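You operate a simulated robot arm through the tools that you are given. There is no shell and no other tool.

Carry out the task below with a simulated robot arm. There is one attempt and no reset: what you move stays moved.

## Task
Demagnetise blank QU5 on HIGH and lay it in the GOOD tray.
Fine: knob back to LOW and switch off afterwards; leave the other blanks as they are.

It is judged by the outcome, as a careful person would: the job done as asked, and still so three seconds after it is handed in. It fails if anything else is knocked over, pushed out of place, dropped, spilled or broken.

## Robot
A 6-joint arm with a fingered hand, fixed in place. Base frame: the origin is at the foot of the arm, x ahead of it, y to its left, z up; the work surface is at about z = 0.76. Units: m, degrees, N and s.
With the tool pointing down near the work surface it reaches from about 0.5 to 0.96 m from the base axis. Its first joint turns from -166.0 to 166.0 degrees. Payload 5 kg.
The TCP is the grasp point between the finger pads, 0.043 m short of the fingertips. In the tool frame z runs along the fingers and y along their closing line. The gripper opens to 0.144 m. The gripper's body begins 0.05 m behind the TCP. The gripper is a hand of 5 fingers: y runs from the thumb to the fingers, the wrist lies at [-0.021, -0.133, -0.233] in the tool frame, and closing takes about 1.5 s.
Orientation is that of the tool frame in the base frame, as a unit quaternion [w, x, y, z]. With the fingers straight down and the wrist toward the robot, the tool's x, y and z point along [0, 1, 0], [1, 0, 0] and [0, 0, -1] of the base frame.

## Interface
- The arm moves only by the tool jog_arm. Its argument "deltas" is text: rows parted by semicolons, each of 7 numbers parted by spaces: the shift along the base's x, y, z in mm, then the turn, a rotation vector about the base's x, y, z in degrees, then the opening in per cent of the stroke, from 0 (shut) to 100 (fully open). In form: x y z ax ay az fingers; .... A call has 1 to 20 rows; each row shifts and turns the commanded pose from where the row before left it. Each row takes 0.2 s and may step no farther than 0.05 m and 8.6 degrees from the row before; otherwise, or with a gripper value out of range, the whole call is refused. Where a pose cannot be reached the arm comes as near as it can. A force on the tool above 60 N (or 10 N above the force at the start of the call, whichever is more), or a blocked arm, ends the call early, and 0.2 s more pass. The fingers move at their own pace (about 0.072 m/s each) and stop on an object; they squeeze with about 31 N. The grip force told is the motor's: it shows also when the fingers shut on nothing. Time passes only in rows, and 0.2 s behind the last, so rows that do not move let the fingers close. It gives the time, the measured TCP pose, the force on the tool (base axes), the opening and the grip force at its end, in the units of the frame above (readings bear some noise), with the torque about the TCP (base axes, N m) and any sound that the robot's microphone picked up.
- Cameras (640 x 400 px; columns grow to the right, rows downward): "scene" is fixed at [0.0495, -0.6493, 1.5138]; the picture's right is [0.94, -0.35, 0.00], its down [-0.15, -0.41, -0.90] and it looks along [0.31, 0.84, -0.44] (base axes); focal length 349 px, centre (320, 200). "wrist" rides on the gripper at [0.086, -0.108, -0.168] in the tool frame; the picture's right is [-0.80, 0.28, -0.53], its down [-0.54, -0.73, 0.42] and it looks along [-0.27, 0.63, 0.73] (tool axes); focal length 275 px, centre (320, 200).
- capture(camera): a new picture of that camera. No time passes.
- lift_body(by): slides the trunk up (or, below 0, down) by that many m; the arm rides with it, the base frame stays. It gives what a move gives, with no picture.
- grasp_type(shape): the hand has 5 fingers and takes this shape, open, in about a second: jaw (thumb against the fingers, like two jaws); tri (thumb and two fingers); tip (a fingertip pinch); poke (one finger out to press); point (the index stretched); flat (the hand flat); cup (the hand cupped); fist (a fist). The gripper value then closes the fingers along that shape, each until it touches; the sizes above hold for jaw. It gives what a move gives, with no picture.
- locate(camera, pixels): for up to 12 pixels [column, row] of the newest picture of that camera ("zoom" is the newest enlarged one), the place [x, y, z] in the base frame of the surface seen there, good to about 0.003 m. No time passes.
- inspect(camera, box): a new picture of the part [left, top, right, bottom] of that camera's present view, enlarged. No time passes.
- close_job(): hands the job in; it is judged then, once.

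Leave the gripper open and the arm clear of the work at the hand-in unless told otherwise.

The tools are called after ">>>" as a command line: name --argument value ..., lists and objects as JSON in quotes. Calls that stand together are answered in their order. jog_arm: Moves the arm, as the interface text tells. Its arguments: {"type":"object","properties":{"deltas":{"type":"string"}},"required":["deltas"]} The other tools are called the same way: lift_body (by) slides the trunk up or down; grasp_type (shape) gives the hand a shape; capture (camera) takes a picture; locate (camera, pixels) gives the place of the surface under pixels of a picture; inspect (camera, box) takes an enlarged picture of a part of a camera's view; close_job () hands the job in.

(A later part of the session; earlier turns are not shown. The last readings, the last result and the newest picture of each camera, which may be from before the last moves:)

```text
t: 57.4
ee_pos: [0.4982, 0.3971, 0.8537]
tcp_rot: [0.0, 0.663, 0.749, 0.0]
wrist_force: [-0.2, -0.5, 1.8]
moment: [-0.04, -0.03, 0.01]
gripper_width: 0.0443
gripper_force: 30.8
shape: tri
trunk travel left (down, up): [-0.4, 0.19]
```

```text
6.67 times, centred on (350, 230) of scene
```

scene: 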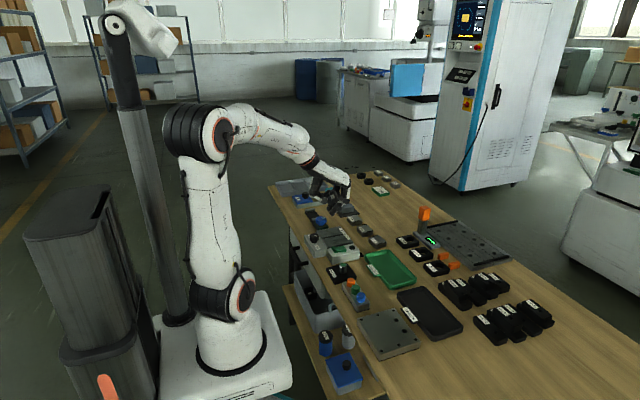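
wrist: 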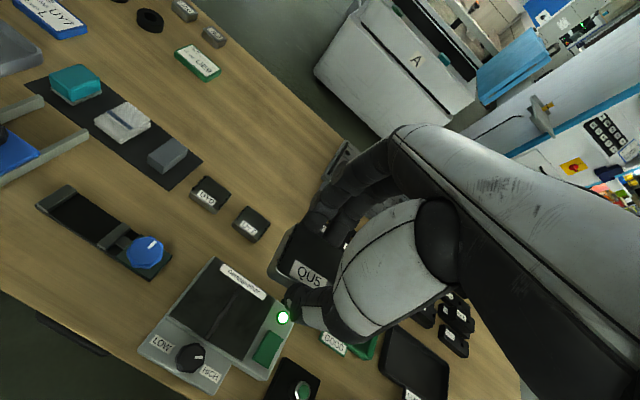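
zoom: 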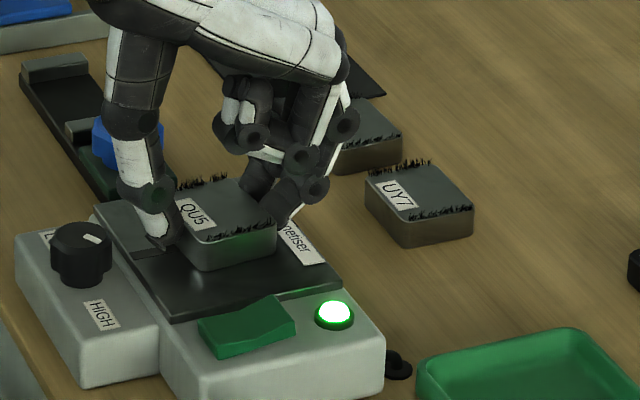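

QU5 rests on the plate again. I'll hold it here still for about four seconds.

>>> jog_arm --deltas "0 0 0 0 0 0 20; 0 0 0 0 0 0 20; 0 0 0 0 0 0 20; 0 0 0 0 0 0 20; 0 0 0 0 0 0 20; 0 0 0 0 0 0 20; 0 0 0 0 0 0 20; 0 0 0 0 0 0 20; 0 0 0 0 0 0 20; 0 0 0 0 0 0 20; 0 0 0 0 0 0 20; 0 0 0 0 0 0 20; 0 0 0 0 0 0 20; 0 0 0 0 0 0 20; 0 0 0 0 0 0 20; 0 0 0 0 0 0 20; 0 0 0 0 0 0 20; 0 0 0 0 0 0 20; 0 0 0 0 0 0 20; 0 0 0 0 0 0 20"

>>> inspect --camera "wrist" --box '[230, 180, 390, 340]'

>>> inspect --camera "scene" --box '[315, 200, 385, 260]'

```text
t: 61.6
ee_pos: [0.4972, 0.3969, 0.8539]
tcp_rot: [-0.001, 0.663, 0.749, 0.001]
wrist_force: [0.6, 1.2, 6.7]
moment: [0.06, -0.12, 0.01]
gripper_width: 0.0444
gripper_force: 30.8
shape: tri
trunk travel left (down, up): [-0.4, 0.19]
```

```text
2.50 times, centred on (310, 260) of wrist
```

zoom: 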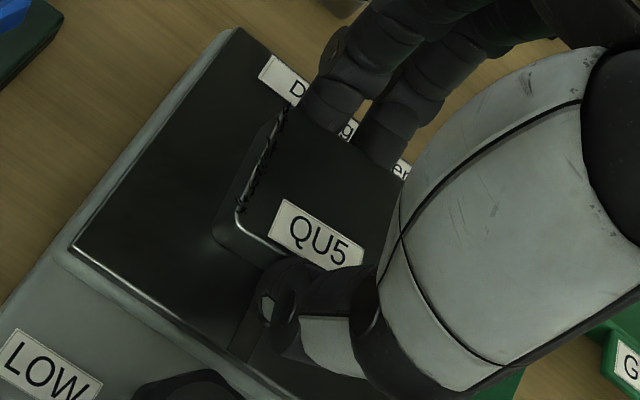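

```text
6.67 times, centred on (350, 230) of scene
```

zoom: 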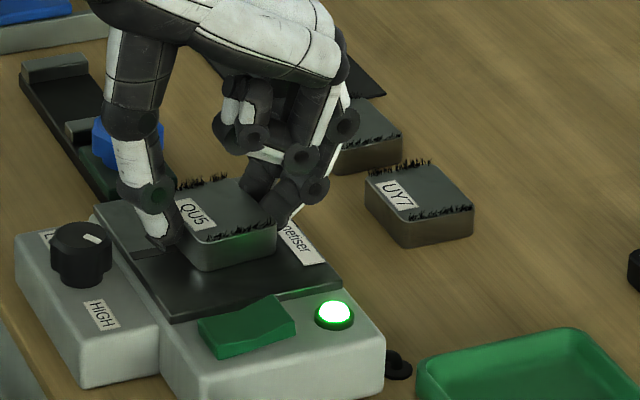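

I'll compare the filings closely with the earlier enlarged picture.

>>> inspect --camera "wrist" --box '[270, 210, 350, 290]'

```text
5.00 times, centred on (310, 250) of wrist
```

zoom: 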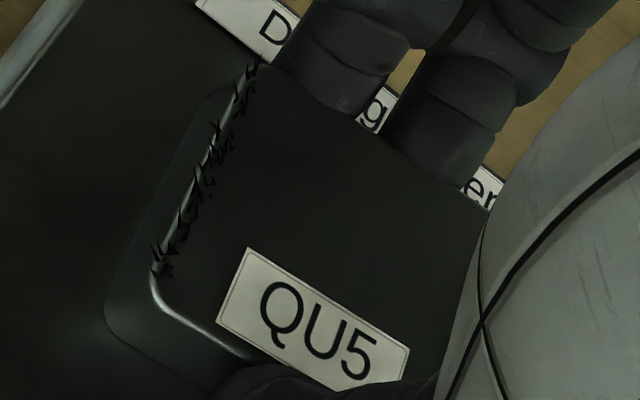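

No change while resting on it. The blank may need to be drawn slowly off the plate after a longer exposure. I'll lift it 1.5 mm and draw it slowly sideways off the far (+x) edge, at ~10 mm/s, which is clear of obstacles at this height.

>>> jog_arm --deltas "0 0 0.8 0 0 0 20; 0 0 1 0 0 0 20; 2 0 0.5 0 0 0 20; 2 0 0 0 0 0 20; 2 0 0 0 0 0 20; 2 0 0 0 0 0 20; 2 0 0 0 0 0 20; 2 0 0 0 0 0 20; 2 0 0 0 0 0 20; 2 0 0 0 0 0 20; 2 0 0 0 0 0 20; 2 0 0 0 0 0 20; 2 0 0 0 0 0 20; 2 0 0 0 0 0 20; 2 0 0 0 0 0 20; 2 0 0 0 0 0 20; 2 0 0 0 0 0 20; 2 0 0 0 0 0 20; 2 0 0 0 0 0 20; 2 0 0 0 0 0 20"

>>> inspect --camera "wrist" --box '[270, 210, 350, 290]'

>>> inspect --camera "scene" --box '[315, 190, 405, 260]'

```text
t: 65.8
ee_pos: [0.5343, 0.3974, 0.8541]
tcp_rot: [0.0, 0.662, 0.749, 0.001]
wrist_force: [-0.4, -0.1, -4.1]
moment: [0.01, -0.03, -0.03]
gripper_width: 0.0441
gripper_force: 31.3
shape: tri
trunk travel left (down, up): [-0.4, 0.19]
```

```text
5.00 times, centred on (310, 250) of wrist
```

zoom: 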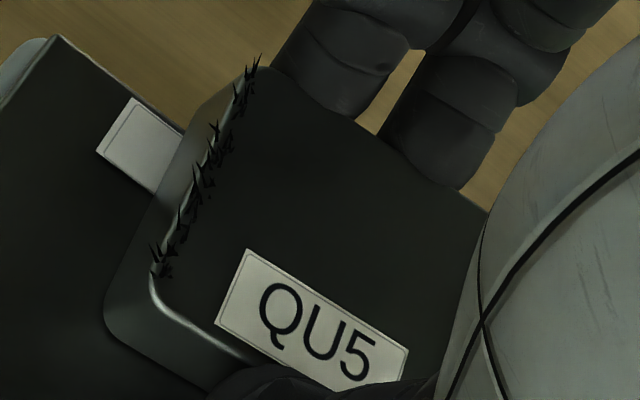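

```text
5.71 times, centred on (360, 225) of scene
```

zoom: 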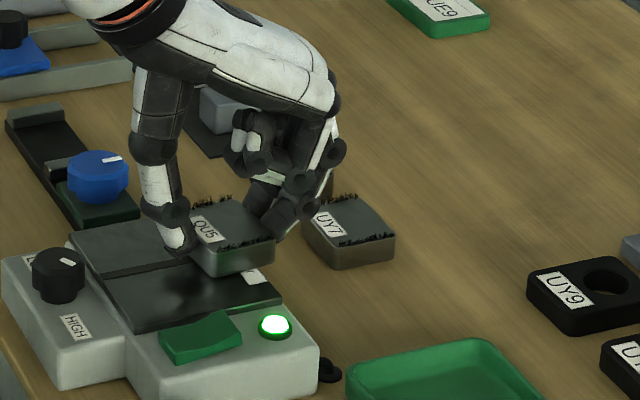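

Still clinging at the plate's edge. I'll keep drawing it away slowly, now rising a little and veering away from UY7.

>>> jog_arm --deltas "2 0 1 0 0 0 20; 2 0 1 0 0 0 20; 2 0 1 0 0 0 20; 2 0 1 0 0 0 20; 2 0 1 0 0 0 20; 2 -1 1 0 0 0 20; 2 -1 1 0 0 0 20; 2 -1 1 0 0 0 20; 2 -1 1 0 0 0 20; 2 -1 1 0 0 0 20; 2 -1 1 0 0 0 20; 2 -1 1 0 0 0 20; 2 -1 1 0 0 0 20; 2 -1 1 0 0 0 20; 2 -1 1 0 0 0 20; 2 -1 1 0 0 0 20; 2 -1 1 0 0 0 20; 2 -1 1 0 0 0 20; 2 -1 1 0 0 0 20; 2 -1 1 0 0 0 20"

>>> inspect --camera "wrist" --box '[270, 210, 350, 290]'

>>> inspect --camera "scene" --box '[315, 180, 415, 270]'

```text
t: 70.0
ee_pos: [0.5734, 0.3826, 0.8752]
tcp_rot: [0.0, 0.663, 0.749, 0.0]
wrist_force: [0.3, -0.1, -4.7]
moment: [0.0, -0.01, 0.01]
gripper_width: 0.044
gripper_force: 31.2
shape: tri
trunk travel left (down, up): [-0.4, 0.19]
```

```text
5.00 times, centred on (310, 250) of wrist
```

zoom: 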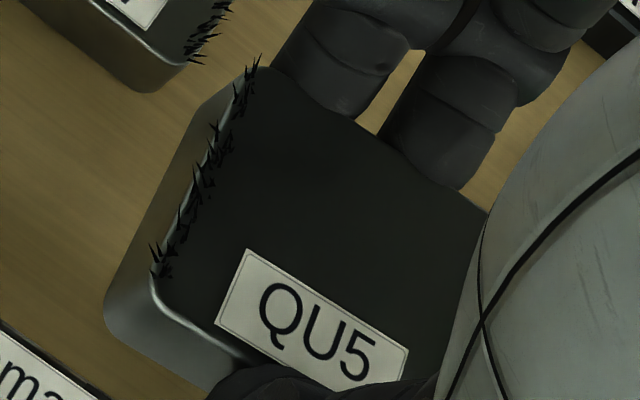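

```text
4.44 times, centred on (365, 225) of scene
```

zoom: 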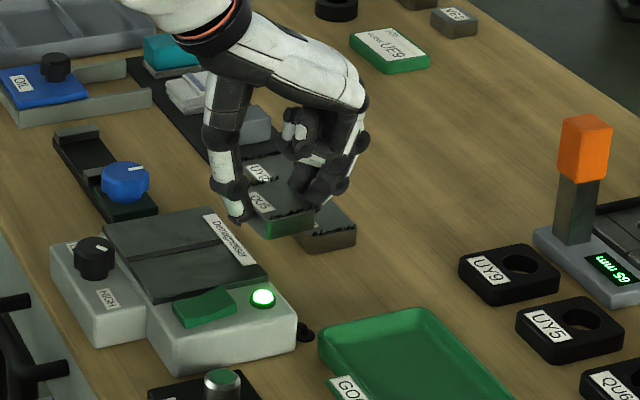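

Still clinging at ~80 mm. I'll finish this slow withdrawal (upward and toward the tray side) before judging it.

>>> jog_arm --deltas "1 -1 3 0 0 0 20; 1 -1 3 0 0 0 20; 1 -1 3 0 0 0 20; 1 -1 3 0 0 0 20; 1 -1 3 0 0 0 20; 1 -1 4 0 0 0 20; 1 -1 4 0 0 0 20; 1 -1 4 0 0 0 20; 1 -1 4 0 0 0 20; 1 -1 4 0 0 0 20; 1 -1 4 0 0 0 20; 1 -1 4 0 0 0 20; 1 -1 4 0 0 0 20; 1 -1 5 0 0 0 20; 1 -1 5 0 0 0 20; 1 -1 5 0 0 0 20; 1 -1 5 0 0 0 20; 1 -1 5 0 0 0 20; 1 -1 5 0 0 0 20; 1 -1 5 0 0 0 20"

>>> inspect --camera "wrist" --box '[270, 210, 350, 290]'

```text
t: 74.2
ee_pos: [0.5935, 0.3624, 0.9563]
tcp_rot: [0.0, 0.663, 0.749, 0.0]
wrist_force: [0.8, -0.4, -5.3]
moment: [0.02, 0.0, -0.02]
gripper_width: 0.0444
gripper_force: 31.0
shape: tri
trunk travel left (down, up): [-0.4, 0.19]
```

```text
5.00 times, centred on (310, 250) of wrist
```

zoom: 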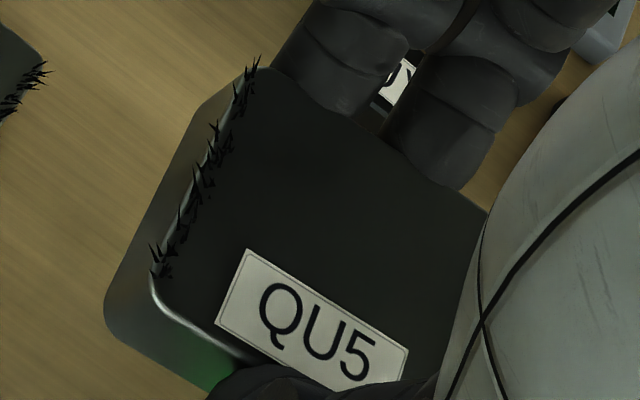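

Still clinging. I'll carry it well away from the field (toward above the GOOD tray, high up) to see if the state settles with distance.

>>> jog_arm --deltas "2 -10 4 0 0 0 20; 2 -10 4 0 0 0 20; 2 -10 4 0 0 0 20; 2 -10 4 0 0 0 20; 2 -10 4 0 0 0 20; 2 -10 4 0 0 0 20; 2 -10 4 0 0 0 20; 2 -10 4 0 0 0 20; 2 -10 4 0 0 0 20; 2 -10 4 0 0 0 20; 2 -10 4 0 0 0 20; 2 -10 4 0 0 0 20; 2 -10 4 0 0 0 20; 2 -10 4 0 0 0 20; 2 -10 4 0 0 0 20; 2 -10 4 0 0 0 20; 2 -10 4 0 0 0 20; 2 -10 4 0 0 0 20; 2 -10 4 0 0 0 20; 2 -10 4 0 0 0 20"

>>> inspect --camera "wrist" --box '[270, 210, 350, 290]'

>>> capture --camera "scene"

>>> inspect --camera "scene" --box '[300, 205, 380, 265]'

```text
t: 78.4
ee_pos: [0.6347, 0.1633, 1.0362]
tcp_rot: [0.0, 0.663, 0.749, 0.0]
wrist_force: [1.1, 0.7, -5.0]
moment: [0.0, 0.02, 0.04]
gripper_width: 0.0443
gripper_force: 31.2
shape: tri
trunk travel left (down, up): [-0.4, 0.19]
```

```text
5.00 times, centred on (310, 250) of wrist
```

zoom: 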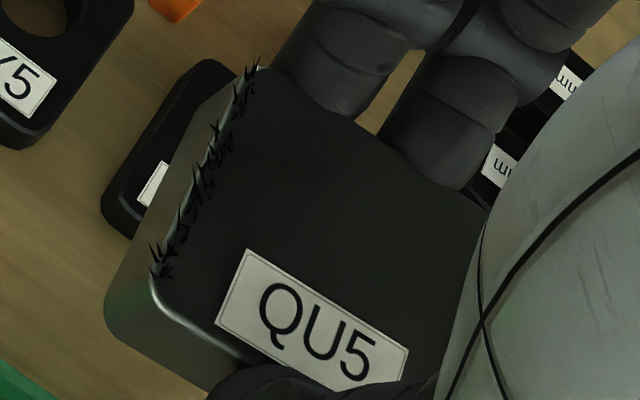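

```text
taken
```

scene: 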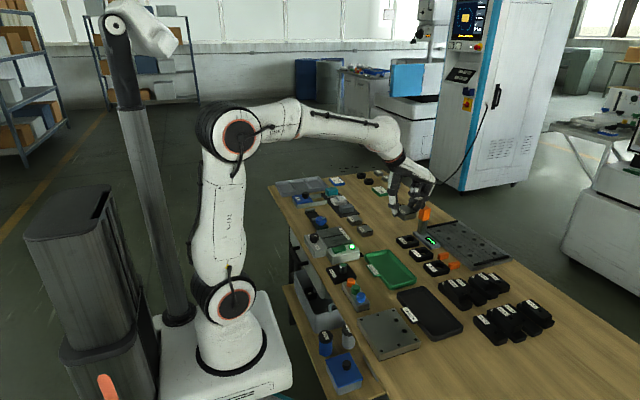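

```text
6.67 times, centred on (340, 235) of scene
```

zoom: 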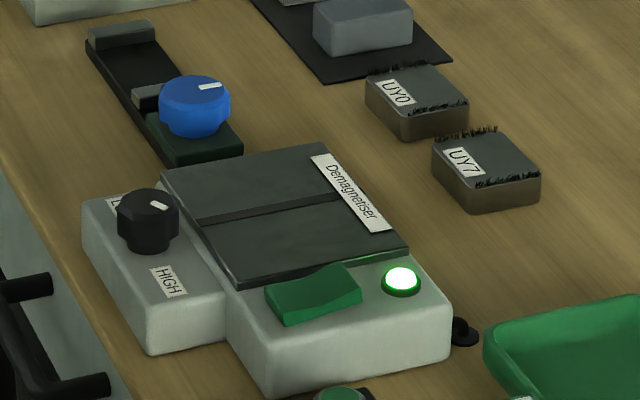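

Still clinging far away. A plate demagnetiser is normally used by passing the work *across* the pole gap; so far I only moved along it. I'll return and make a slow pass across the gap in y, starting on the -y half of the plate.

>>> jog_arm --deltas "-13.8 19 -10 0 0 0 20; -13.8 19 -10 0 0 0 20; -13.8 19 -10 0 0 0 20; -13.8 19 -10 0 0 0 20; -13.8 19 -10 0 0 0 20; -13.8 19 -10 0 0 0 20; -13.8 19 -10 0 0 0 20; -13.8 19 -10 0 0 0 20; -13.8 19 -10 0 0 0 20; -13.8 19 -10 0 0 0 20; 0 0 -25 0 0 0 20; 0 0 -25 0 0 0 20; 0 0 -15 0 0 0 20; 0 0 -8 0 0 0 20; 0 0 -5 0 0 0 20; 0 0 0 0 0 0 20"

>>> inspect --camera "scene" --box '[310, 200, 380, 260]'

>>> inspect --camera "wrist" --box '[230, 180, 390, 340]'

```text
t: 81.8
ee_pos: [0.495, 0.3534, 0.8591]
tcp_rot: [-0.001, 0.662, 0.749, 0.0]
wrist_force: [0.3, 2.4, -5.0]
moment: [0.1, 0.04, -0.06]
gripper_width: 0.044
gripper_force: 30.7
shape: tri
trunk travel left (down, up): [-0.4, 0.19]
```

```text
6.67 times, centred on (345, 230) of scene
```

zoom: 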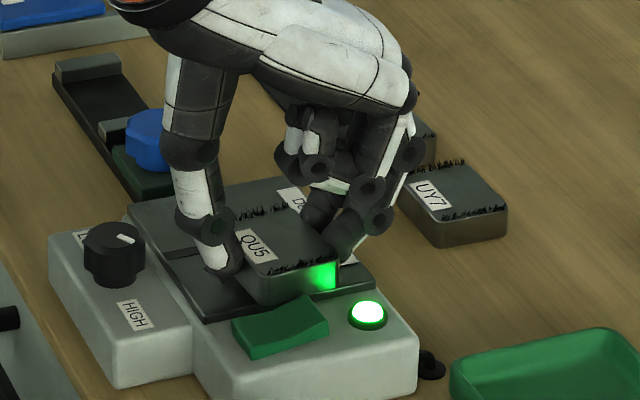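

```text
2.50 times, centred on (310, 260) of wrist
```

zoom: 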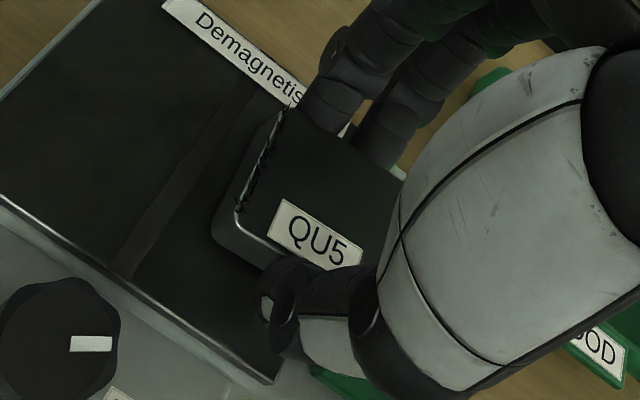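

QU5 is on the -y half, bottom ~5 mm above the plate. I'll ease down to ~1.5 mm above it and pass slowly across the gap to the +y half (about 10 mm/s).

>>> jog_arm --deltas "0 2 -2 0 0 0 20; 0 1 -1.5 0 0 0 20; 0 2 0 0 0 0 20; 0 2 0 0 0 0 20; 0 2 0 0 0 0 20; 0 2 0 0 0 0 20; 0 2 0 0 0 0 20; 0 2 0 0 0 0 20; 0 2 0 0 0 0 20; 0 2 0 0 0 0 20; 0 2 0 0 0 0 20; 0 2 0 0 0 0 20; 0 2 0 0 0 0 20; 0 2 0 0 0 0 20; 0 2 0 0 0 0 20; 0 2 0 0 0 0 20; 0 2 0 0 0 0 20; 0 2 0 0 0 0 20; 0 2 0 0 0 0 20; 0 2 0 0 0 0 20"

>>> inspect --camera "wrist" --box '[230, 180, 390, 340]'

```text
t: 86.0
ee_pos: [0.4948, 0.391, 0.8549]
tcp_rot: [0.0, 0.663, 0.749, 0.0]
wrist_force: [0.4, -0.2, -4.8]
moment: [-0.01, 0.0, -0.02]
gripper_width: 0.0441
gripper_force: 31.1
shape: tri
trunk travel left (down, up): [-0.4, 0.19]
```

```text
2.50 times, centred on (310, 260) of wrist
```

zoom: 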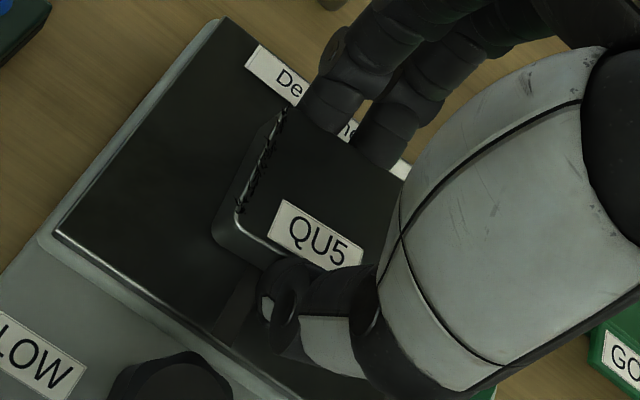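

The pass is over the gap now. I'll continue slowly to the +y side, rising gently toward the end to clear the blue-knobbed fixture.

>>> jog_arm --deltas "0 2 0 0 0 0 20; 0 2 0 0 0 0 20; 0 2 0 0 0 0 20; 0 2 0 0 0 0 20; 0 2 0 0 0 0 20; 0 2 0 0 0 0 20; 0 2 0 0 0 0 20; 0 2 0 0 0 0 20; 0 2 0 0 0 0 20; 0 2 0 0 0 0 20; 0 2 0 0 0 0 20; 0 2 0 0 0 0 20; 0 2 0 0 0 0 20; 0 2 0 0 0 0 20; 0 2 0 0 0 0 20; 0 2 1 0 0 0 20; 0 2 1 0 0 0 20; 0 2 2 0 0 0 20; 0 2 2 0 0 0 20; 0 2 2 0 0 0 20"

>>> inspect --camera "wrist" --box '[230, 180, 390, 340]'

>>> inspect --camera "scene" --box '[300, 190, 380, 260]'

```text
t: 90.2
ee_pos: [0.4955, 0.4322, 0.864]
tcp_rot: [0.0, 0.662, 0.749, 0.0]
wrist_force: [0.7, 0.4, -4.7]
moment: [0.01, 0.01, -0.01]
gripper_width: 0.044
gripper_force: 30.5
shape: tri
trunk travel left (down, up): [-0.4, 0.19]
```

```text
2.50 times, centred on (310, 260) of wrist
```

zoom: 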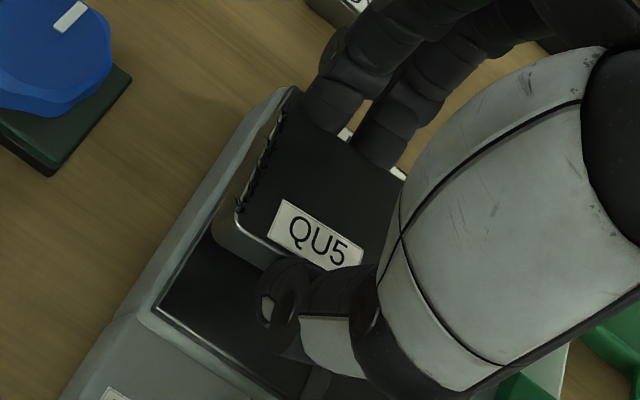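

```text
5.71 times, centred on (340, 225) of scene
```

zoom: 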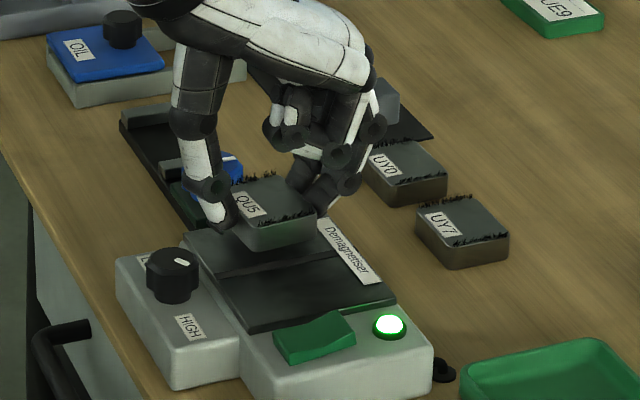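

Across the gap now; filings still there. I'll continue withdrawing slowly upward and outward.

>>> jog_arm --deltas "0 1 2 0 0 0 20; 0 1 2 0 0 0 20; 0 1 2 0 0 0 20; 0 1 2 0 0 0 20; 0 1 2 0 0 0 20; 0 1 3 0 0 0 20; 0 1 3 0 0 0 20; 0 1 3 0 0 0 20; 0 1 3 0 0 0 20; 0 1 3 0 0 0 20; 0 1 3 0 0 0 20; 0 1 3 0 0 0 20; 0 1 3 0 0 0 20; 0 1 3 0 0 0 20; 0 1 3 0 0 0 20; 0 0 4 0 0 0 20; 0 0 4 0 0 0 20; 0 0 4 0 0 0 20; 0 0 4 0 0 0 20; 0 0 4 0 0 0 20"

>>> inspect --camera "wrist" --box '[270, 210, 350, 290]'

>>> capture --camera "wrist"

```text
t: 94.4
ee_pos: [0.4962, 0.4479, 0.9231]
tcp_rot: [0.0, 0.663, 0.749, -0.001]
wrist_force: [0.0, 0.8, -4.8]
moment: [0.01, 0.01, 0.01]
gripper_width: 0.0442
gripper_force: 30.5
shape: tri
trunk travel left (down, up): [-0.4, 0.19]
```

```text
5.00 times, centred on (310, 250) of wrist
```

zoom: 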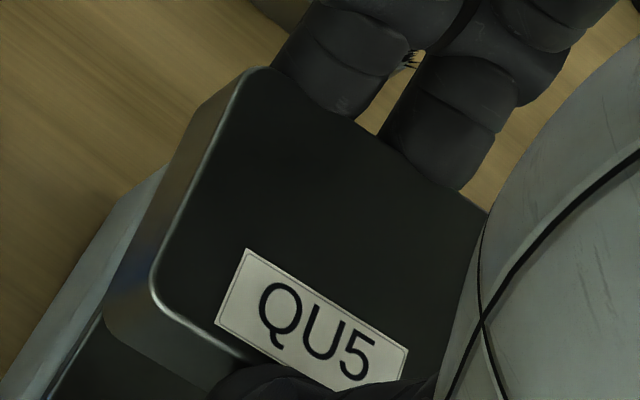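

```text
taken
```

wrist: 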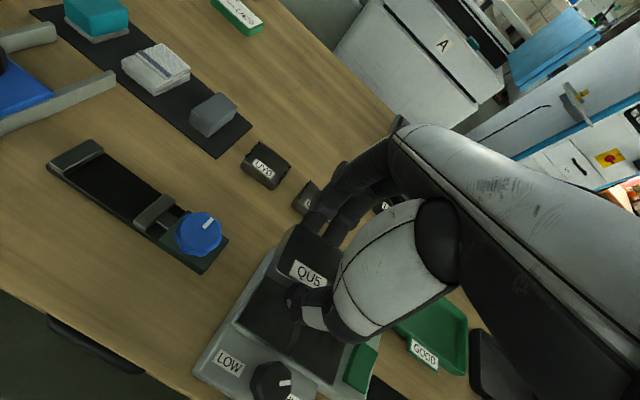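

The filings have dropped: QU5 is demagnetised. I'll keep drawing away slowly upward before swinging around to the tray, staying well away from the field.

>>> jog_arm --deltas "1 0 5 0 0 0 20; 1 0 5 0 0 0 20; 1 0 5 0 0 0 20; 1 0 5 0 0 0 20; 1 0 5 0 0 0 20; 1 0 5 0 0 0 20; 2 0 6 0 0 0 20; 2 0 6 0 0 0 20; 2 0 6 0 0 0 20; 2 0 6 0 0 0 20; 3 0 6 0 0 0 20; 3 0 6 0 0 0 20; 4 0 6 0 0 0 20; 5 0 6 0 0 0 20; 6 0 6 0 0 0 20; 6 0 6 0 0 0 20; 6 0 6 0 0 0 20; 6 0 6 0 0 0 20; 6 0 6 0 0 0 20; 6 0 6 0 0 0 20"

>>> jog_arm --deltas "8 0 4 0 0 0 20; 10 0 2 0 0 0 20; 10 0 0 0 0 0 20; 10 -4 0 0 0 0 20; 8 -10 0 0 0 0 20; 5 -15 0 0 0 0 20; 3 -15 0 0 0 0 20; 1 -15 0 0 0 0 20; 0 -18 0 0 0 0 20; 0 -20 0 0 0 0 20; 0 -20 0 0 0 0 20; 0 -20 0 0 0 0 20; 0 -20 0 0 0 0 20; 0 -20 0 0 0 0 20; -1 -20 0 0 0 0 20; -2 -20 0 0 0 0 20; 0 -16 0 0 0 0 20; 0 0 0 0 0 0 20"

>>> inspect --camera "wrist" --box '[230, 170, 390, 330]'

>>> capture --camera "scene"

```text
t: 98.6
ee_pos: [0.5604, 0.446, 1.0371]
tcp_rot: [-0.001, 0.663, 0.748, 0.0]
wrist_force: [0.1, -0.3, -4.8]
moment: [-0.01, -0.05, -0.03]
gripper_width: 0.0444
gripper_force: 30.6
shape: tri
trunk travel left (down, up): [-0.4, 0.19]
```

```text
t: 102.4
ee_pos: [0.612, 0.2134, 1.0429]
tcp_rot: [0.0, 0.662, 0.749, 0.0]
wrist_force: [0.1, 0.1, -4.6]
moment: [0.02, 0.01, -0.02]
gripper_width: 0.0441
gripper_force: 31.4
shape: tri
trunk travel left (down, up): [-0.4, 0.19]
```

```text
2.50 times, centred on (310, 250) of wrist
```

zoom: 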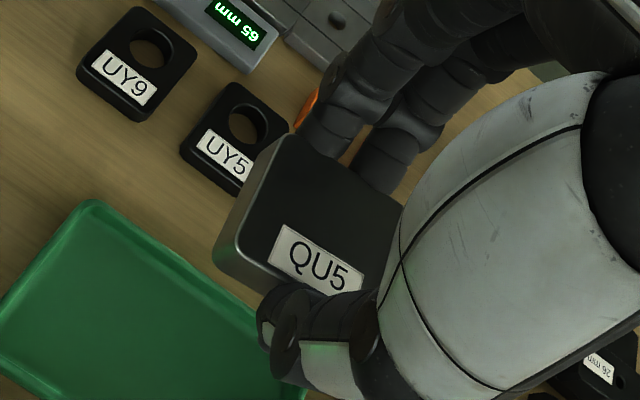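

```text
taken
```

scene: 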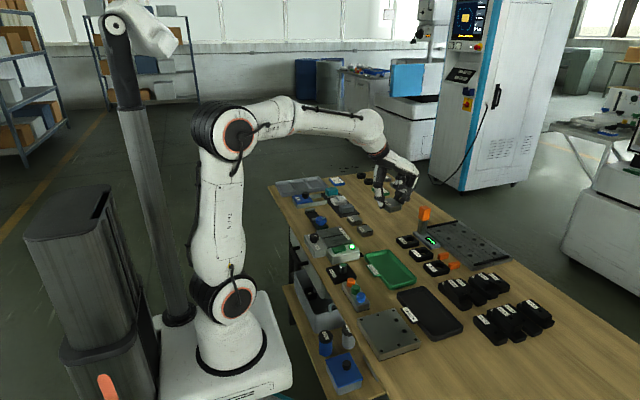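

QU5 is clean. I'll measure the GOOD tray's inner edges from the scene view before placing.

>>> inspect --camera "scene" --box '[355, 240, 425, 300]'

>>> locate --camera "zoom" --pixels '[[110, 90], [230, 75], [245, 85], [400, 270], [380, 290], [260, 330], [135, 125], [250, 180], [300, 250], [220, 270], [95, 100], [415, 280]]'

```text
6.67 times, centred on (390, 270) of scene
```

zoom: 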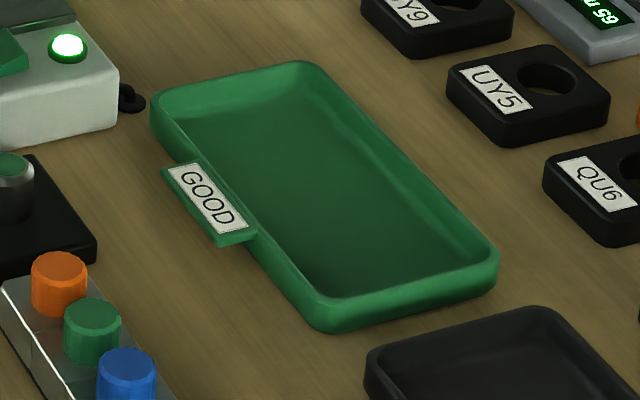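

```text
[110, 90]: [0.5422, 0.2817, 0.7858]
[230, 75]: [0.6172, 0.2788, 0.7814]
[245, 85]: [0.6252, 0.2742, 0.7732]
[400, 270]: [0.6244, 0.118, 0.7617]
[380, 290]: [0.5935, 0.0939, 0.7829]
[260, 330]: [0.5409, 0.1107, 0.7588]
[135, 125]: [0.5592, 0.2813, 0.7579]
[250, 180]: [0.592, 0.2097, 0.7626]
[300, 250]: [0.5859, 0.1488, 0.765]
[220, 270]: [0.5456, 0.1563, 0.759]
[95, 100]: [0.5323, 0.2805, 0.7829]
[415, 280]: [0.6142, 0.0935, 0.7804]
```

>>> locate --camera "zoom" --pixels '[[158, 97], [318, 67], [490, 248], [318, 305], [190, 125], [305, 95], [455, 240], [320, 280], [255, 230], [400, 160], [270, 225], [385, 165]]'

```text
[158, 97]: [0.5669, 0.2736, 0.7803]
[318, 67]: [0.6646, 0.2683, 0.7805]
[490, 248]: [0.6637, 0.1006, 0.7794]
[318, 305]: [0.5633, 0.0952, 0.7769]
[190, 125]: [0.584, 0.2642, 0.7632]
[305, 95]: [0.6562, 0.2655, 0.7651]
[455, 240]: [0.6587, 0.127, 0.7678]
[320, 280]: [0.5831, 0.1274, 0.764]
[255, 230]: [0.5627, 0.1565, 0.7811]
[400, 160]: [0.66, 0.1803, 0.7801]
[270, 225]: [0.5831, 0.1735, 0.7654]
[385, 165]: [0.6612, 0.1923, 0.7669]
```

The tray's floor spans x 0.575–0.658, y 0.105–0.265. I'll turn the hand to θ≈90° so the fingers open along the tray's long side, centre over (0.615, 0.187), and come down part-way.

>>> jog_arm --deltas "0.3 -2.6 0 0 0 8.3 20; 0.3 -2.6 0 0 0 8.3 20; 0.3 -2.6 0 0 0 8.3 20; 0.3 -2.6 0 0 0 8.3 20; 0.3 -2.6 0 0 0 8.3 20; 0.3 -2.6 0 0 0 8.3 20; 0.3 -2.6 0 0 0 8.3 20; 0.3 -2.6 0 0 0 8.3 20; 0.3 -2.6 0 0 0 8.3 20; 0.3 -2.6 0 0 0 8.3 20; 0 0 -30 0 0 0 20; 0 0 -40 0 0 0 20; 0 0 -40 0 0 0 20; 0 0 -40 0 0 0 20; 0 0 -20 0 0 0 20; 0 0 0 0 0 0 20"

>>> inspect --camera "scene" --box '[345, 210, 435, 300]'

>>> capture --camera "wrist"

```text
t: 105.8
ee_pos: [0.6159, 0.1852, 0.8722]
tcp_rot: [-0.001, 0.001, 1.0, -0.001]
wrist_force: [-0.2, 0.0, -4.5]
moment: [-0.02, 0.04, 0.01]
gripper_width: 0.0438
gripper_force: 30.5
shape: tri
trunk travel left (down, up): [-0.4, 0.19]
```

```text
4.44 times, centred on (390, 255) of scene
```

zoom: 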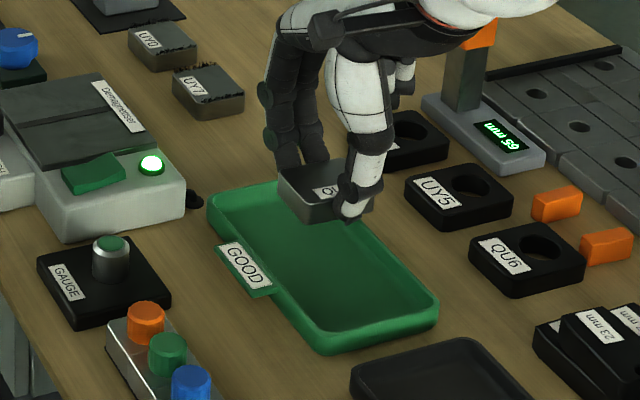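

```text
taken
```

wrist: 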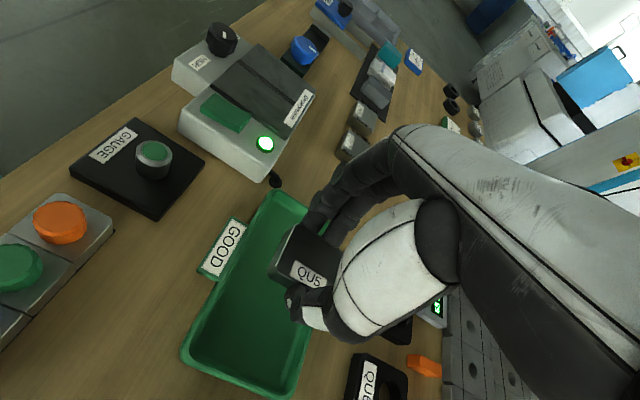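

QU5 is centred over the tray. I'll lower it onto the tray floor gently.

>>> jog_arm --deltas "0 0 -20 0 0 0 20; 0 0 -18 0 0 0 20; 0 0 -10 0 0 0 20; 0 0 -5 0 0 0 20; 0 0 -2 0 0 0 20; 0 0 -1.5 0 0 0 20; 0 0 0 0 0 0 20"

>>> inspect --camera "scene" --box '[355, 220, 425, 290]'

>>> inspect --camera "wrist" --box '[220, 180, 380, 340]'

```text
t: 107.4
ee_pos: [0.6166, 0.1879, 0.8176]
tcp_rot: [0.0, 0.0, 1.0, 0.001]
wrist_force: [-0.4, 1.0, -5.1]
moment: [0.01, 0.02, 0.02]
gripper_width: 0.044
gripper_force: 31.0
shape: tri
trunk travel left (down, up): [-0.4, 0.19]
```

```text
5.71 times, centred on (390, 255) of scene
```

zoom: 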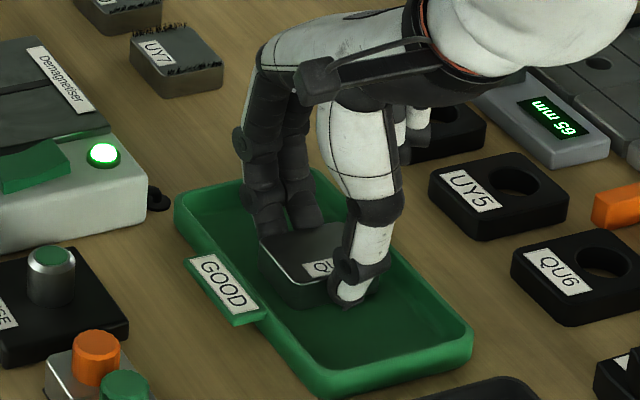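

```text
2.50 times, centred on (300, 260) of wrist
```

zoom: 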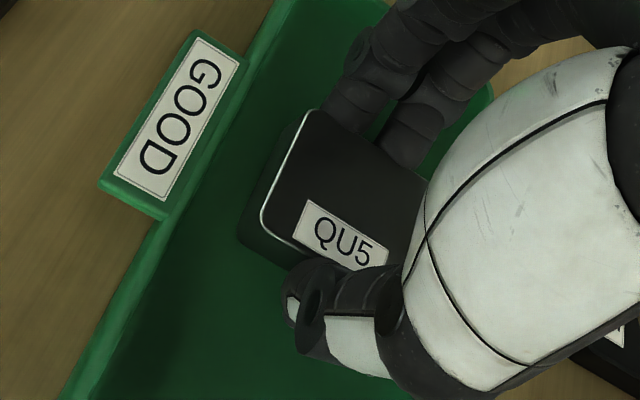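

Nearly down (no contact yet). I'll lower in 1 mm steps until the weight comes off.

>>> jog_arm --deltas "0 0 -1 0 0 0 20; 0 0 -1 0 0 0 20; 0 0 0 0 0 0 20"

```text
t: 108.2
ee_pos: [0.6165, 0.1873, 0.8141]
tcp_rot: [0.0, 0.0, 1.0, 0.0]
wrist_force: [-0.3, 0.2, -4.8]
moment: [-0.03, 0.0, 0.02]
gripper_width: 0.0439
gripper_force: 30.7
shape: tri
trunk travel left (down, up): [-0.4, 0.19]
```

>>> jog_arm --deltas "0 0 -0.7 0 0 0 20; 0 0 -0.7 0 0 0 20; 0 0 0 0 0 0 20"

```text
t: 109.0
ee_pos: [0.6157, 0.187, 0.8123]
tcp_rot: [0.0, 0.0, 1.0, 0.001]
wrist_force: [-0.5, 0.2, -2.6]
moment: [0.08, -0.01, -0.02]
gripper_width: 0.0442
gripper_force: 30.9
shape: tri
trunk travel left (down, up): [-0.4, 0.19]
```

The weight is beginning to come off (-4.8 to -2.6 N), so it touches the tray floor. One more half-millimetre, then I'll open moderately.

>>> jog_arm --deltas "0 0 -0.5 0 0 0 20; 0 0 0 0 0 0 20; 0 0 0 0 0 0 28; 0 0 0 0 0 0 36; 0 0 0 0 0 0 44; 0 0 0 0 0 0 50; 0 0 0 0 0 0 50; 0 0 0 0 0 0 50"

>>> inspect --camera "scene" --box '[355, 220, 425, 290]'

>>> inspect --camera "wrist" --box '[220, 180, 380, 340]'

```text
t: 110.8
ee_pos: [0.6162, 0.1885, 0.8134]
tcp_rot: [0.0, 0.001, 1.0, 0.0]
wrist_force: [-0.6, 0.1, 0.5]
moment: [0.0, 0.01, 0.02]
gripper_width: 0.0713
gripper_force: 0.0
shape: tri
trunk travel left (down, up): [-0.4, 0.19]
```

```text
5.71 times, centred on (390, 255) of scene
```

zoom: 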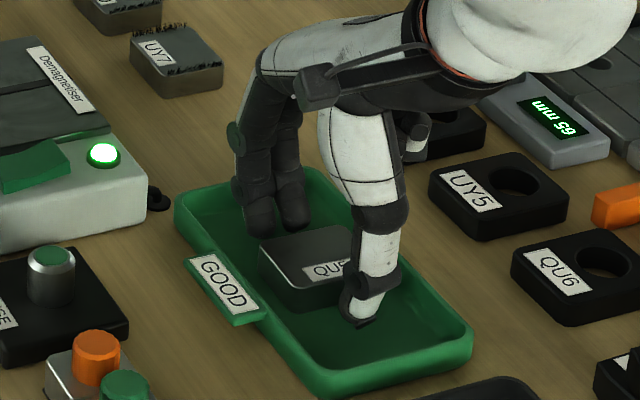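

```text
2.50 times, centred on (300, 260) of wrist
```

zoom: 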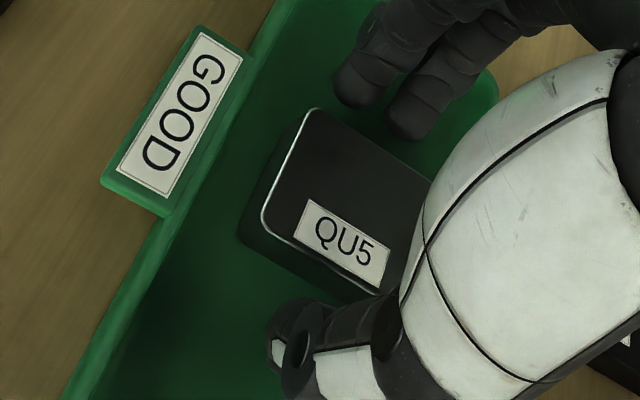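

QU5 lies flat in the GOOD tray. I'll rise straight up, check it, then go to the knob with the hand turned to θ≈-16° (the reverse of before).

>>> jog_arm --deltas "0 0 10 0 0 0 50; 0 0 20 0 0 0 50; 0 0 40 0 0 0 50; 0 0 40 0 0 0 55; 0 0 40 0 0 0 60; 0 0 30 0 0 0 60; 0 0 0 0 0 0 60"

>>> jog_arm --deltas "-15.2 16.2 0 0 0 -8.15 60; -15.2 16.2 0 0 0 -8.15 60; -15.2 16.2 0 0 0 -8.15 60; -15.2 16.2 0 0 0 -8.15 60; -15.2 16.2 0 0 0 -8.15 60; -15.2 16.2 0 0 0 -8.15 60; -15.2 16.2 0 0 0 -8.15 60; -15.2 16.2 0 0 0 -8.15 60; -15.2 16.2 0 0 0 -8.15 60; -15.2 16.2 0 0 0 -8.15 60; -15.2 16.2 0 0 0 -8.15 60; -15.2 16.2 0 0 0 -8.15 60; -15.2 16.2 0 0 0 -8.15 60; 0 0 -25 0 0 0 60; 0 0 -25 0 0 0 60; 0 0 0 0 0 0 60"

>>> capture --camera "scene"

>>> inspect --camera "scene" --box '[300, 190, 430, 300]'

>>> capture --camera "wrist"

```text
t: 112.4
ee_pos: [0.6147, 0.1867, 0.993]
tcp_rot: [-0.001, 0.0, 1.0, 0.0]
wrist_force: [-0.5, 0.6, -0.1]
moment: [0.01, 0.01, -0.02]
gripper_width: 0.0859
gripper_force: 0.0
shape: tri
trunk travel left (down, up): [-0.4, 0.19]
```

```text
t: 115.8
ee_pos: [0.4182, 0.399, 0.9434]
tcp_rot: [0.0, 0.799, 0.602, 0.001]
wrist_force: [-0.9, 0.9, 0.1]
moment: [-0.01, 0.02, 0.02]
gripper_width: 0.0862
gripper_force: 0.1
shape: tri
trunk travel left (down, up): [-0.4, 0.19]
```

```text
taken
```

scene: 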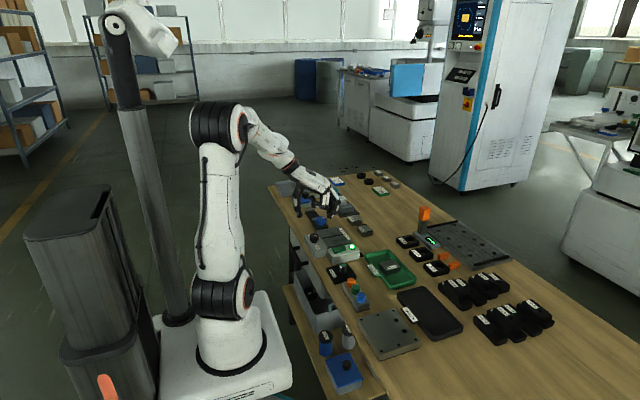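

```text
3.64 times, centred on (365, 245) of scene
```

zoom: 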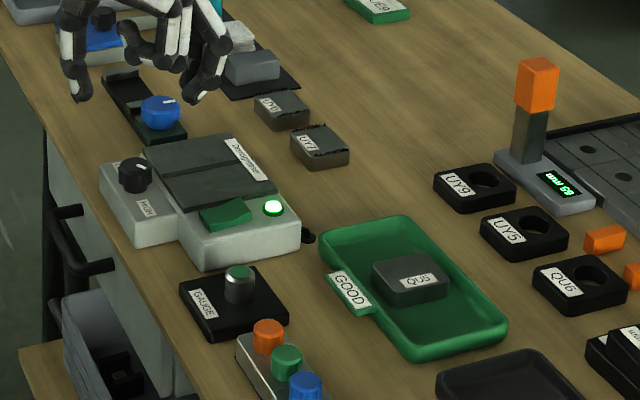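

```text
taken
```

wrist: 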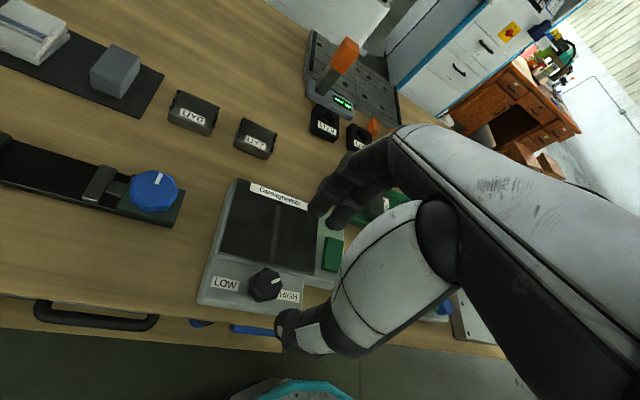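

QU5 sits cleanly in the GOOD tray and nothing else has shifted. I'll lower onto the knob to z≈0.859 and grip it.

>>> jog_arm --deltas "-1 1 -30 0 0 0 60; 0 0 -25 0 0 0 60; 0 0 -20 0 0 0 60; 0 0 -9 0 0 0 60; 0 0 0 0 0 0 50; 0 0 0 0 0 0 40; 0 0 0 0 0 0 30; 0 0 0 0 0 0 22; 0 0 0 0 0 0 15; 0 0 0 0 0 0 10; 0 0 0 0 0 0 10; 0 0 0 0 0 0 10"

>>> inspect --camera "wrist" --box '[240, 180, 380, 320]'

>>> inspect --camera "scene" --box '[290, 190, 370, 270]'

```text
t: 118.4
ee_pos: [0.4163, 0.4006, 0.8634]
tcp_rot: [-0.001, 0.798, 0.602, 0.002]
wrist_force: [-3.9, 4.2, 19.1]
moment: [0.25, 0.52, -0.01]
gripper_width: 0.0136
gripper_force: 31.2
shape: tri
trunk travel left (down, up): [-0.4, 0.19]
```

```text
2.86 times, centred on (310, 250) of wrist
```

zoom: 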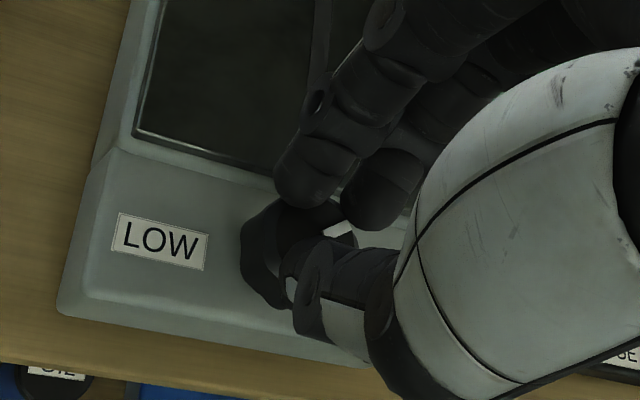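

```text
5.00 times, centred on (330, 230) of scene
```

zoom: 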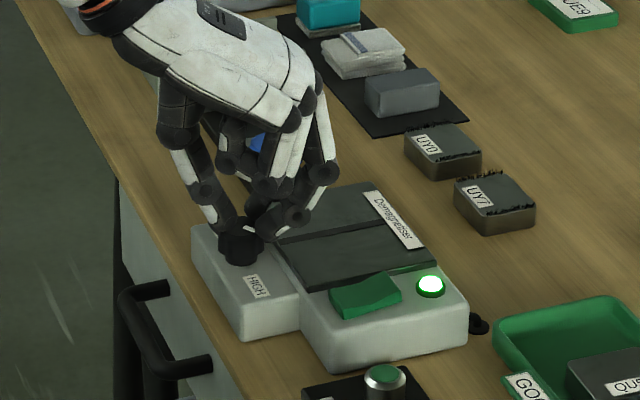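

The fingers slid toward the knob's rounded top (14 mm wide, 19 N upward), so it's a poor grip. I'll open, check the knob hasn't moved, go 4 mm lower and re-grip.

>>> jog_arm --deltas "0 0 0 0 0 0 30; 0 0 0 0 0 0 45; 0 0 0 0 0 0 50; 0 0 -2 0 0 0 50; 0 0 -2 0 0 0 50; 0 0 0 0 0 0 50"

>>> inspect --camera "wrist" --box '[240, 180, 380, 320]'

>>> inspect --camera "scene" --box '[290, 190, 370, 270]'

```text
t: 119.8
ee_pos: [0.4175, 0.3997, 0.8544]
tcp_rot: [0.0, 0.799, 0.602, 0.0]
wrist_force: [0.1, -0.9, -1.5]
moment: [0.0, -0.03, 0.0]
gripper_width: 0.0715
gripper_force: 0.0
shape: tri
trunk travel left (down, up): [-0.4, 0.19]
```

```text
2.86 times, centred on (310, 250) of wrist
```

zoom: 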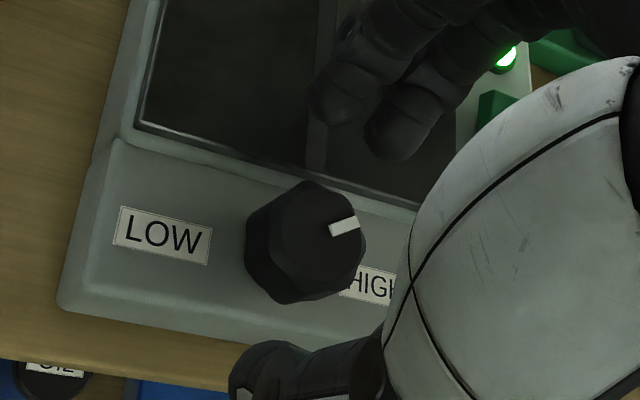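

```text
5.00 times, centred on (330, 230) of scene
```

zoom: 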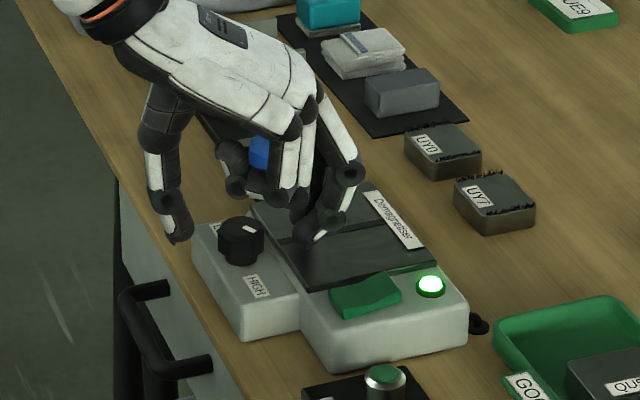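

The knob is still at HIGH. I'll close again from this lower height.

>>> jog_arm --deltas "0 0 0 0 0 0 40; 0 0 0 0 0 0 32; 0 0 0 0 0 0 26; 0 0 0 0 0 0 20; 0 0 0 0 0 0 14; 0 0 0 0 0 0 10; 0 0 0 0 0 0 10"

>>> inspect --camera "wrist" --box '[240, 180, 380, 320]'

>>> inspect --camera "scene" --box '[290, 190, 370, 270]'

```text
t: 121.4
ee_pos: [0.4167, 0.4, 0.8555]
tcp_rot: [0.0, 0.798, 0.603, 0.0]
wrist_force: [-3.5, 2.1, 3.4]
moment: [0.12, 0.2, 0.01]
gripper_width: 0.0214
gripper_force: 31.2
shape: tri
trunk travel left (down, up): [-0.4, 0.19]
```

```text
2.86 times, centred on (310, 250) of wrist
```

zoom: 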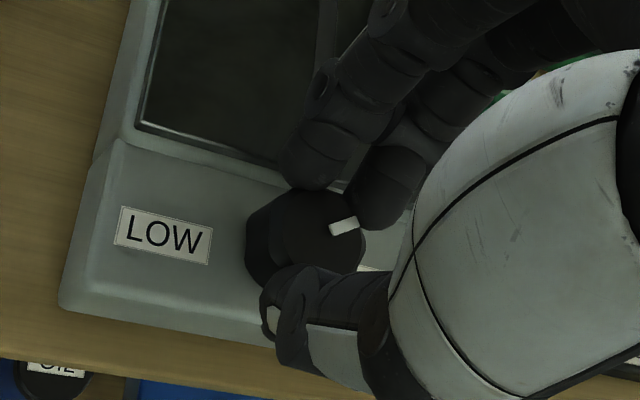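

```text
5.00 times, centred on (330, 230) of scene
```

zoom: 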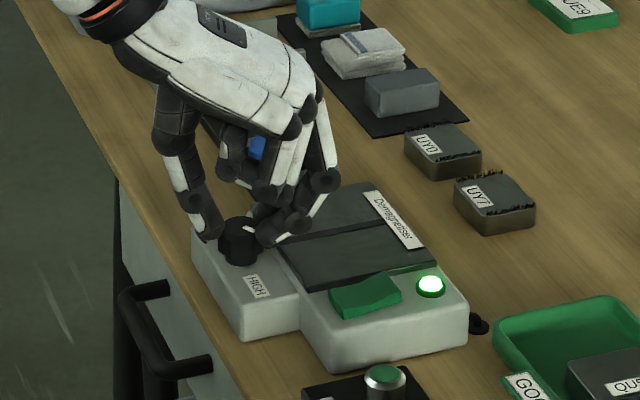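

A sound grip now (21 mm, 3 N). I'll turn counter-clockwise, 40° first, and check.

>>> jog_arm --deltas "0 0 0 0 0 8 10; 0 0 0 0 0 8 10; 0 0 0 0 0 8 10; 0 0 0 0 0 8 10; 0 0 0 0 0 8 10; 0 0 0 0 0 0 10"

>>> inspect --camera "wrist" --box '[240, 180, 380, 320]'

```text
t: 122.8
ee_pos: [0.4169, 0.3996, 0.8567]
tcp_rot: [0.0, 0.544, 0.839, 0.001]
wrist_force: [-1.7, 4.9, 12.3]
moment: [0.22, 0.05, 0.01]
gripper_width: 0.0212
gripper_force: 30.7
shape: tri
trunk travel left (down, up): [-0.4, 0.19]
```

```text
2.86 times, centred on (310, 250) of wrist
```

zoom: 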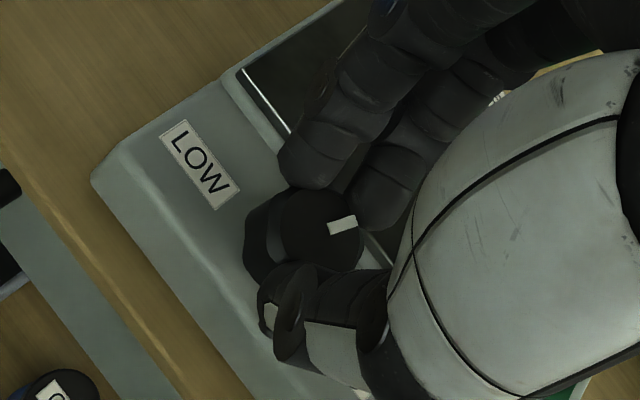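

It turns with the hand (perhaps a few degrees' slip). I'll continue 40° more.

>>> jog_arm --deltas "0 0 0 0 0 8 10; 0 0 0 0 0 8 10; 0 0 0 0 0 8 10; 0 0 0 0 0 8 10; 0 0 0 0 0 8 10; 0 0 0 0 0 0 10"

>>> inspect --camera "wrist" --box '[240, 180, 380, 320]'

```text
t: 124.2
ee_pos: [0.4148, 0.3997, 0.8575]
tcp_rot: [-0.002, 0.224, 0.975, 0.003]
wrist_force: [-6.5, 1.1, 31.1]
moment: [0.26, 0.34, 0.02]
gripper_width: 0.0209
gripper_force: 31.2
shape: tri
trunk travel left (down, up): [-0.4, 0.19]
```

```text
2.86 times, centred on (310, 250) of wrist
```

zoom: 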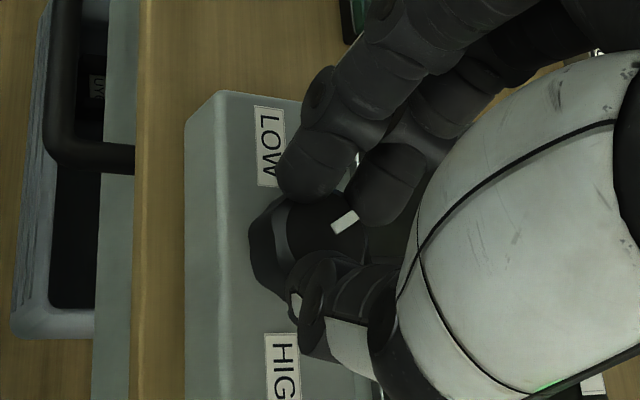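

Upward force is 31 N again; I'll ease up 2 mm, then turn the remaining 40°.

>>> jog_arm --deltas "0 0 1.5 0 0 0 10; 0 0 0.5 0 0 8 10; 0 0 0 0 0 8 10; 0 0 0 0 0 8 10; 0 0 0 0 0 8 10; 0 0 0 0 0 8 10; 0 0 0 0 0 0 10"

>>> inspect --camera "wrist" --box '[240, 180, 380, 320]'

>>> inspect --camera "scene" --box '[290, 190, 370, 270]'

```text
t: 125.8
ee_pos: [0.4171, 0.3993, 0.859]
tcp_rot: [0.002, -0.123, 0.992, 0.001]
wrist_force: [-2.4, -1.1, 32.5]
moment: [-0.12, 0.06, -0.14]
gripper_width: 0.0216
gripper_force: 30.5
shape: tri
trunk travel left (down, up): [-0.4, 0.19]
```

```text
2.86 times, centred on (310, 250) of wrist
```

zoom: 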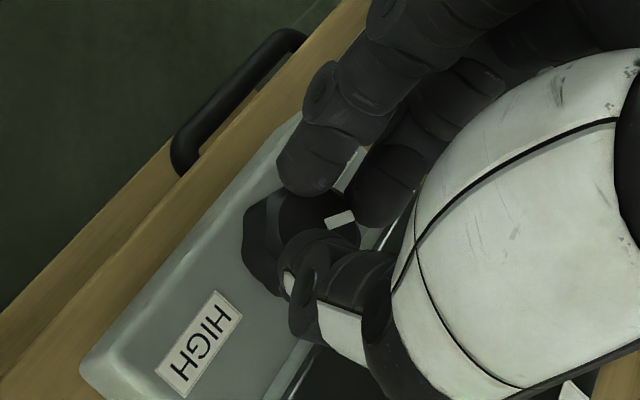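

```text
5.00 times, centred on (330, 230) of scene
```

zoom: 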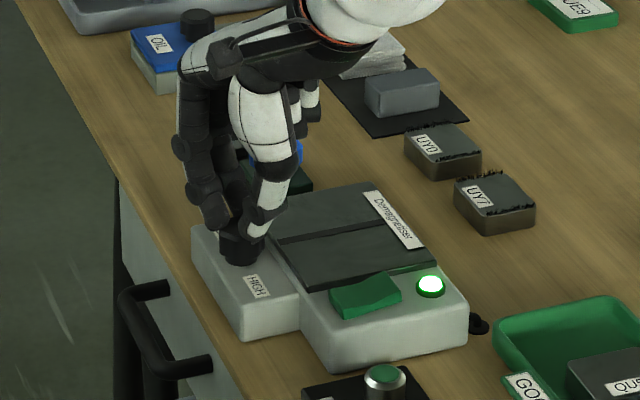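

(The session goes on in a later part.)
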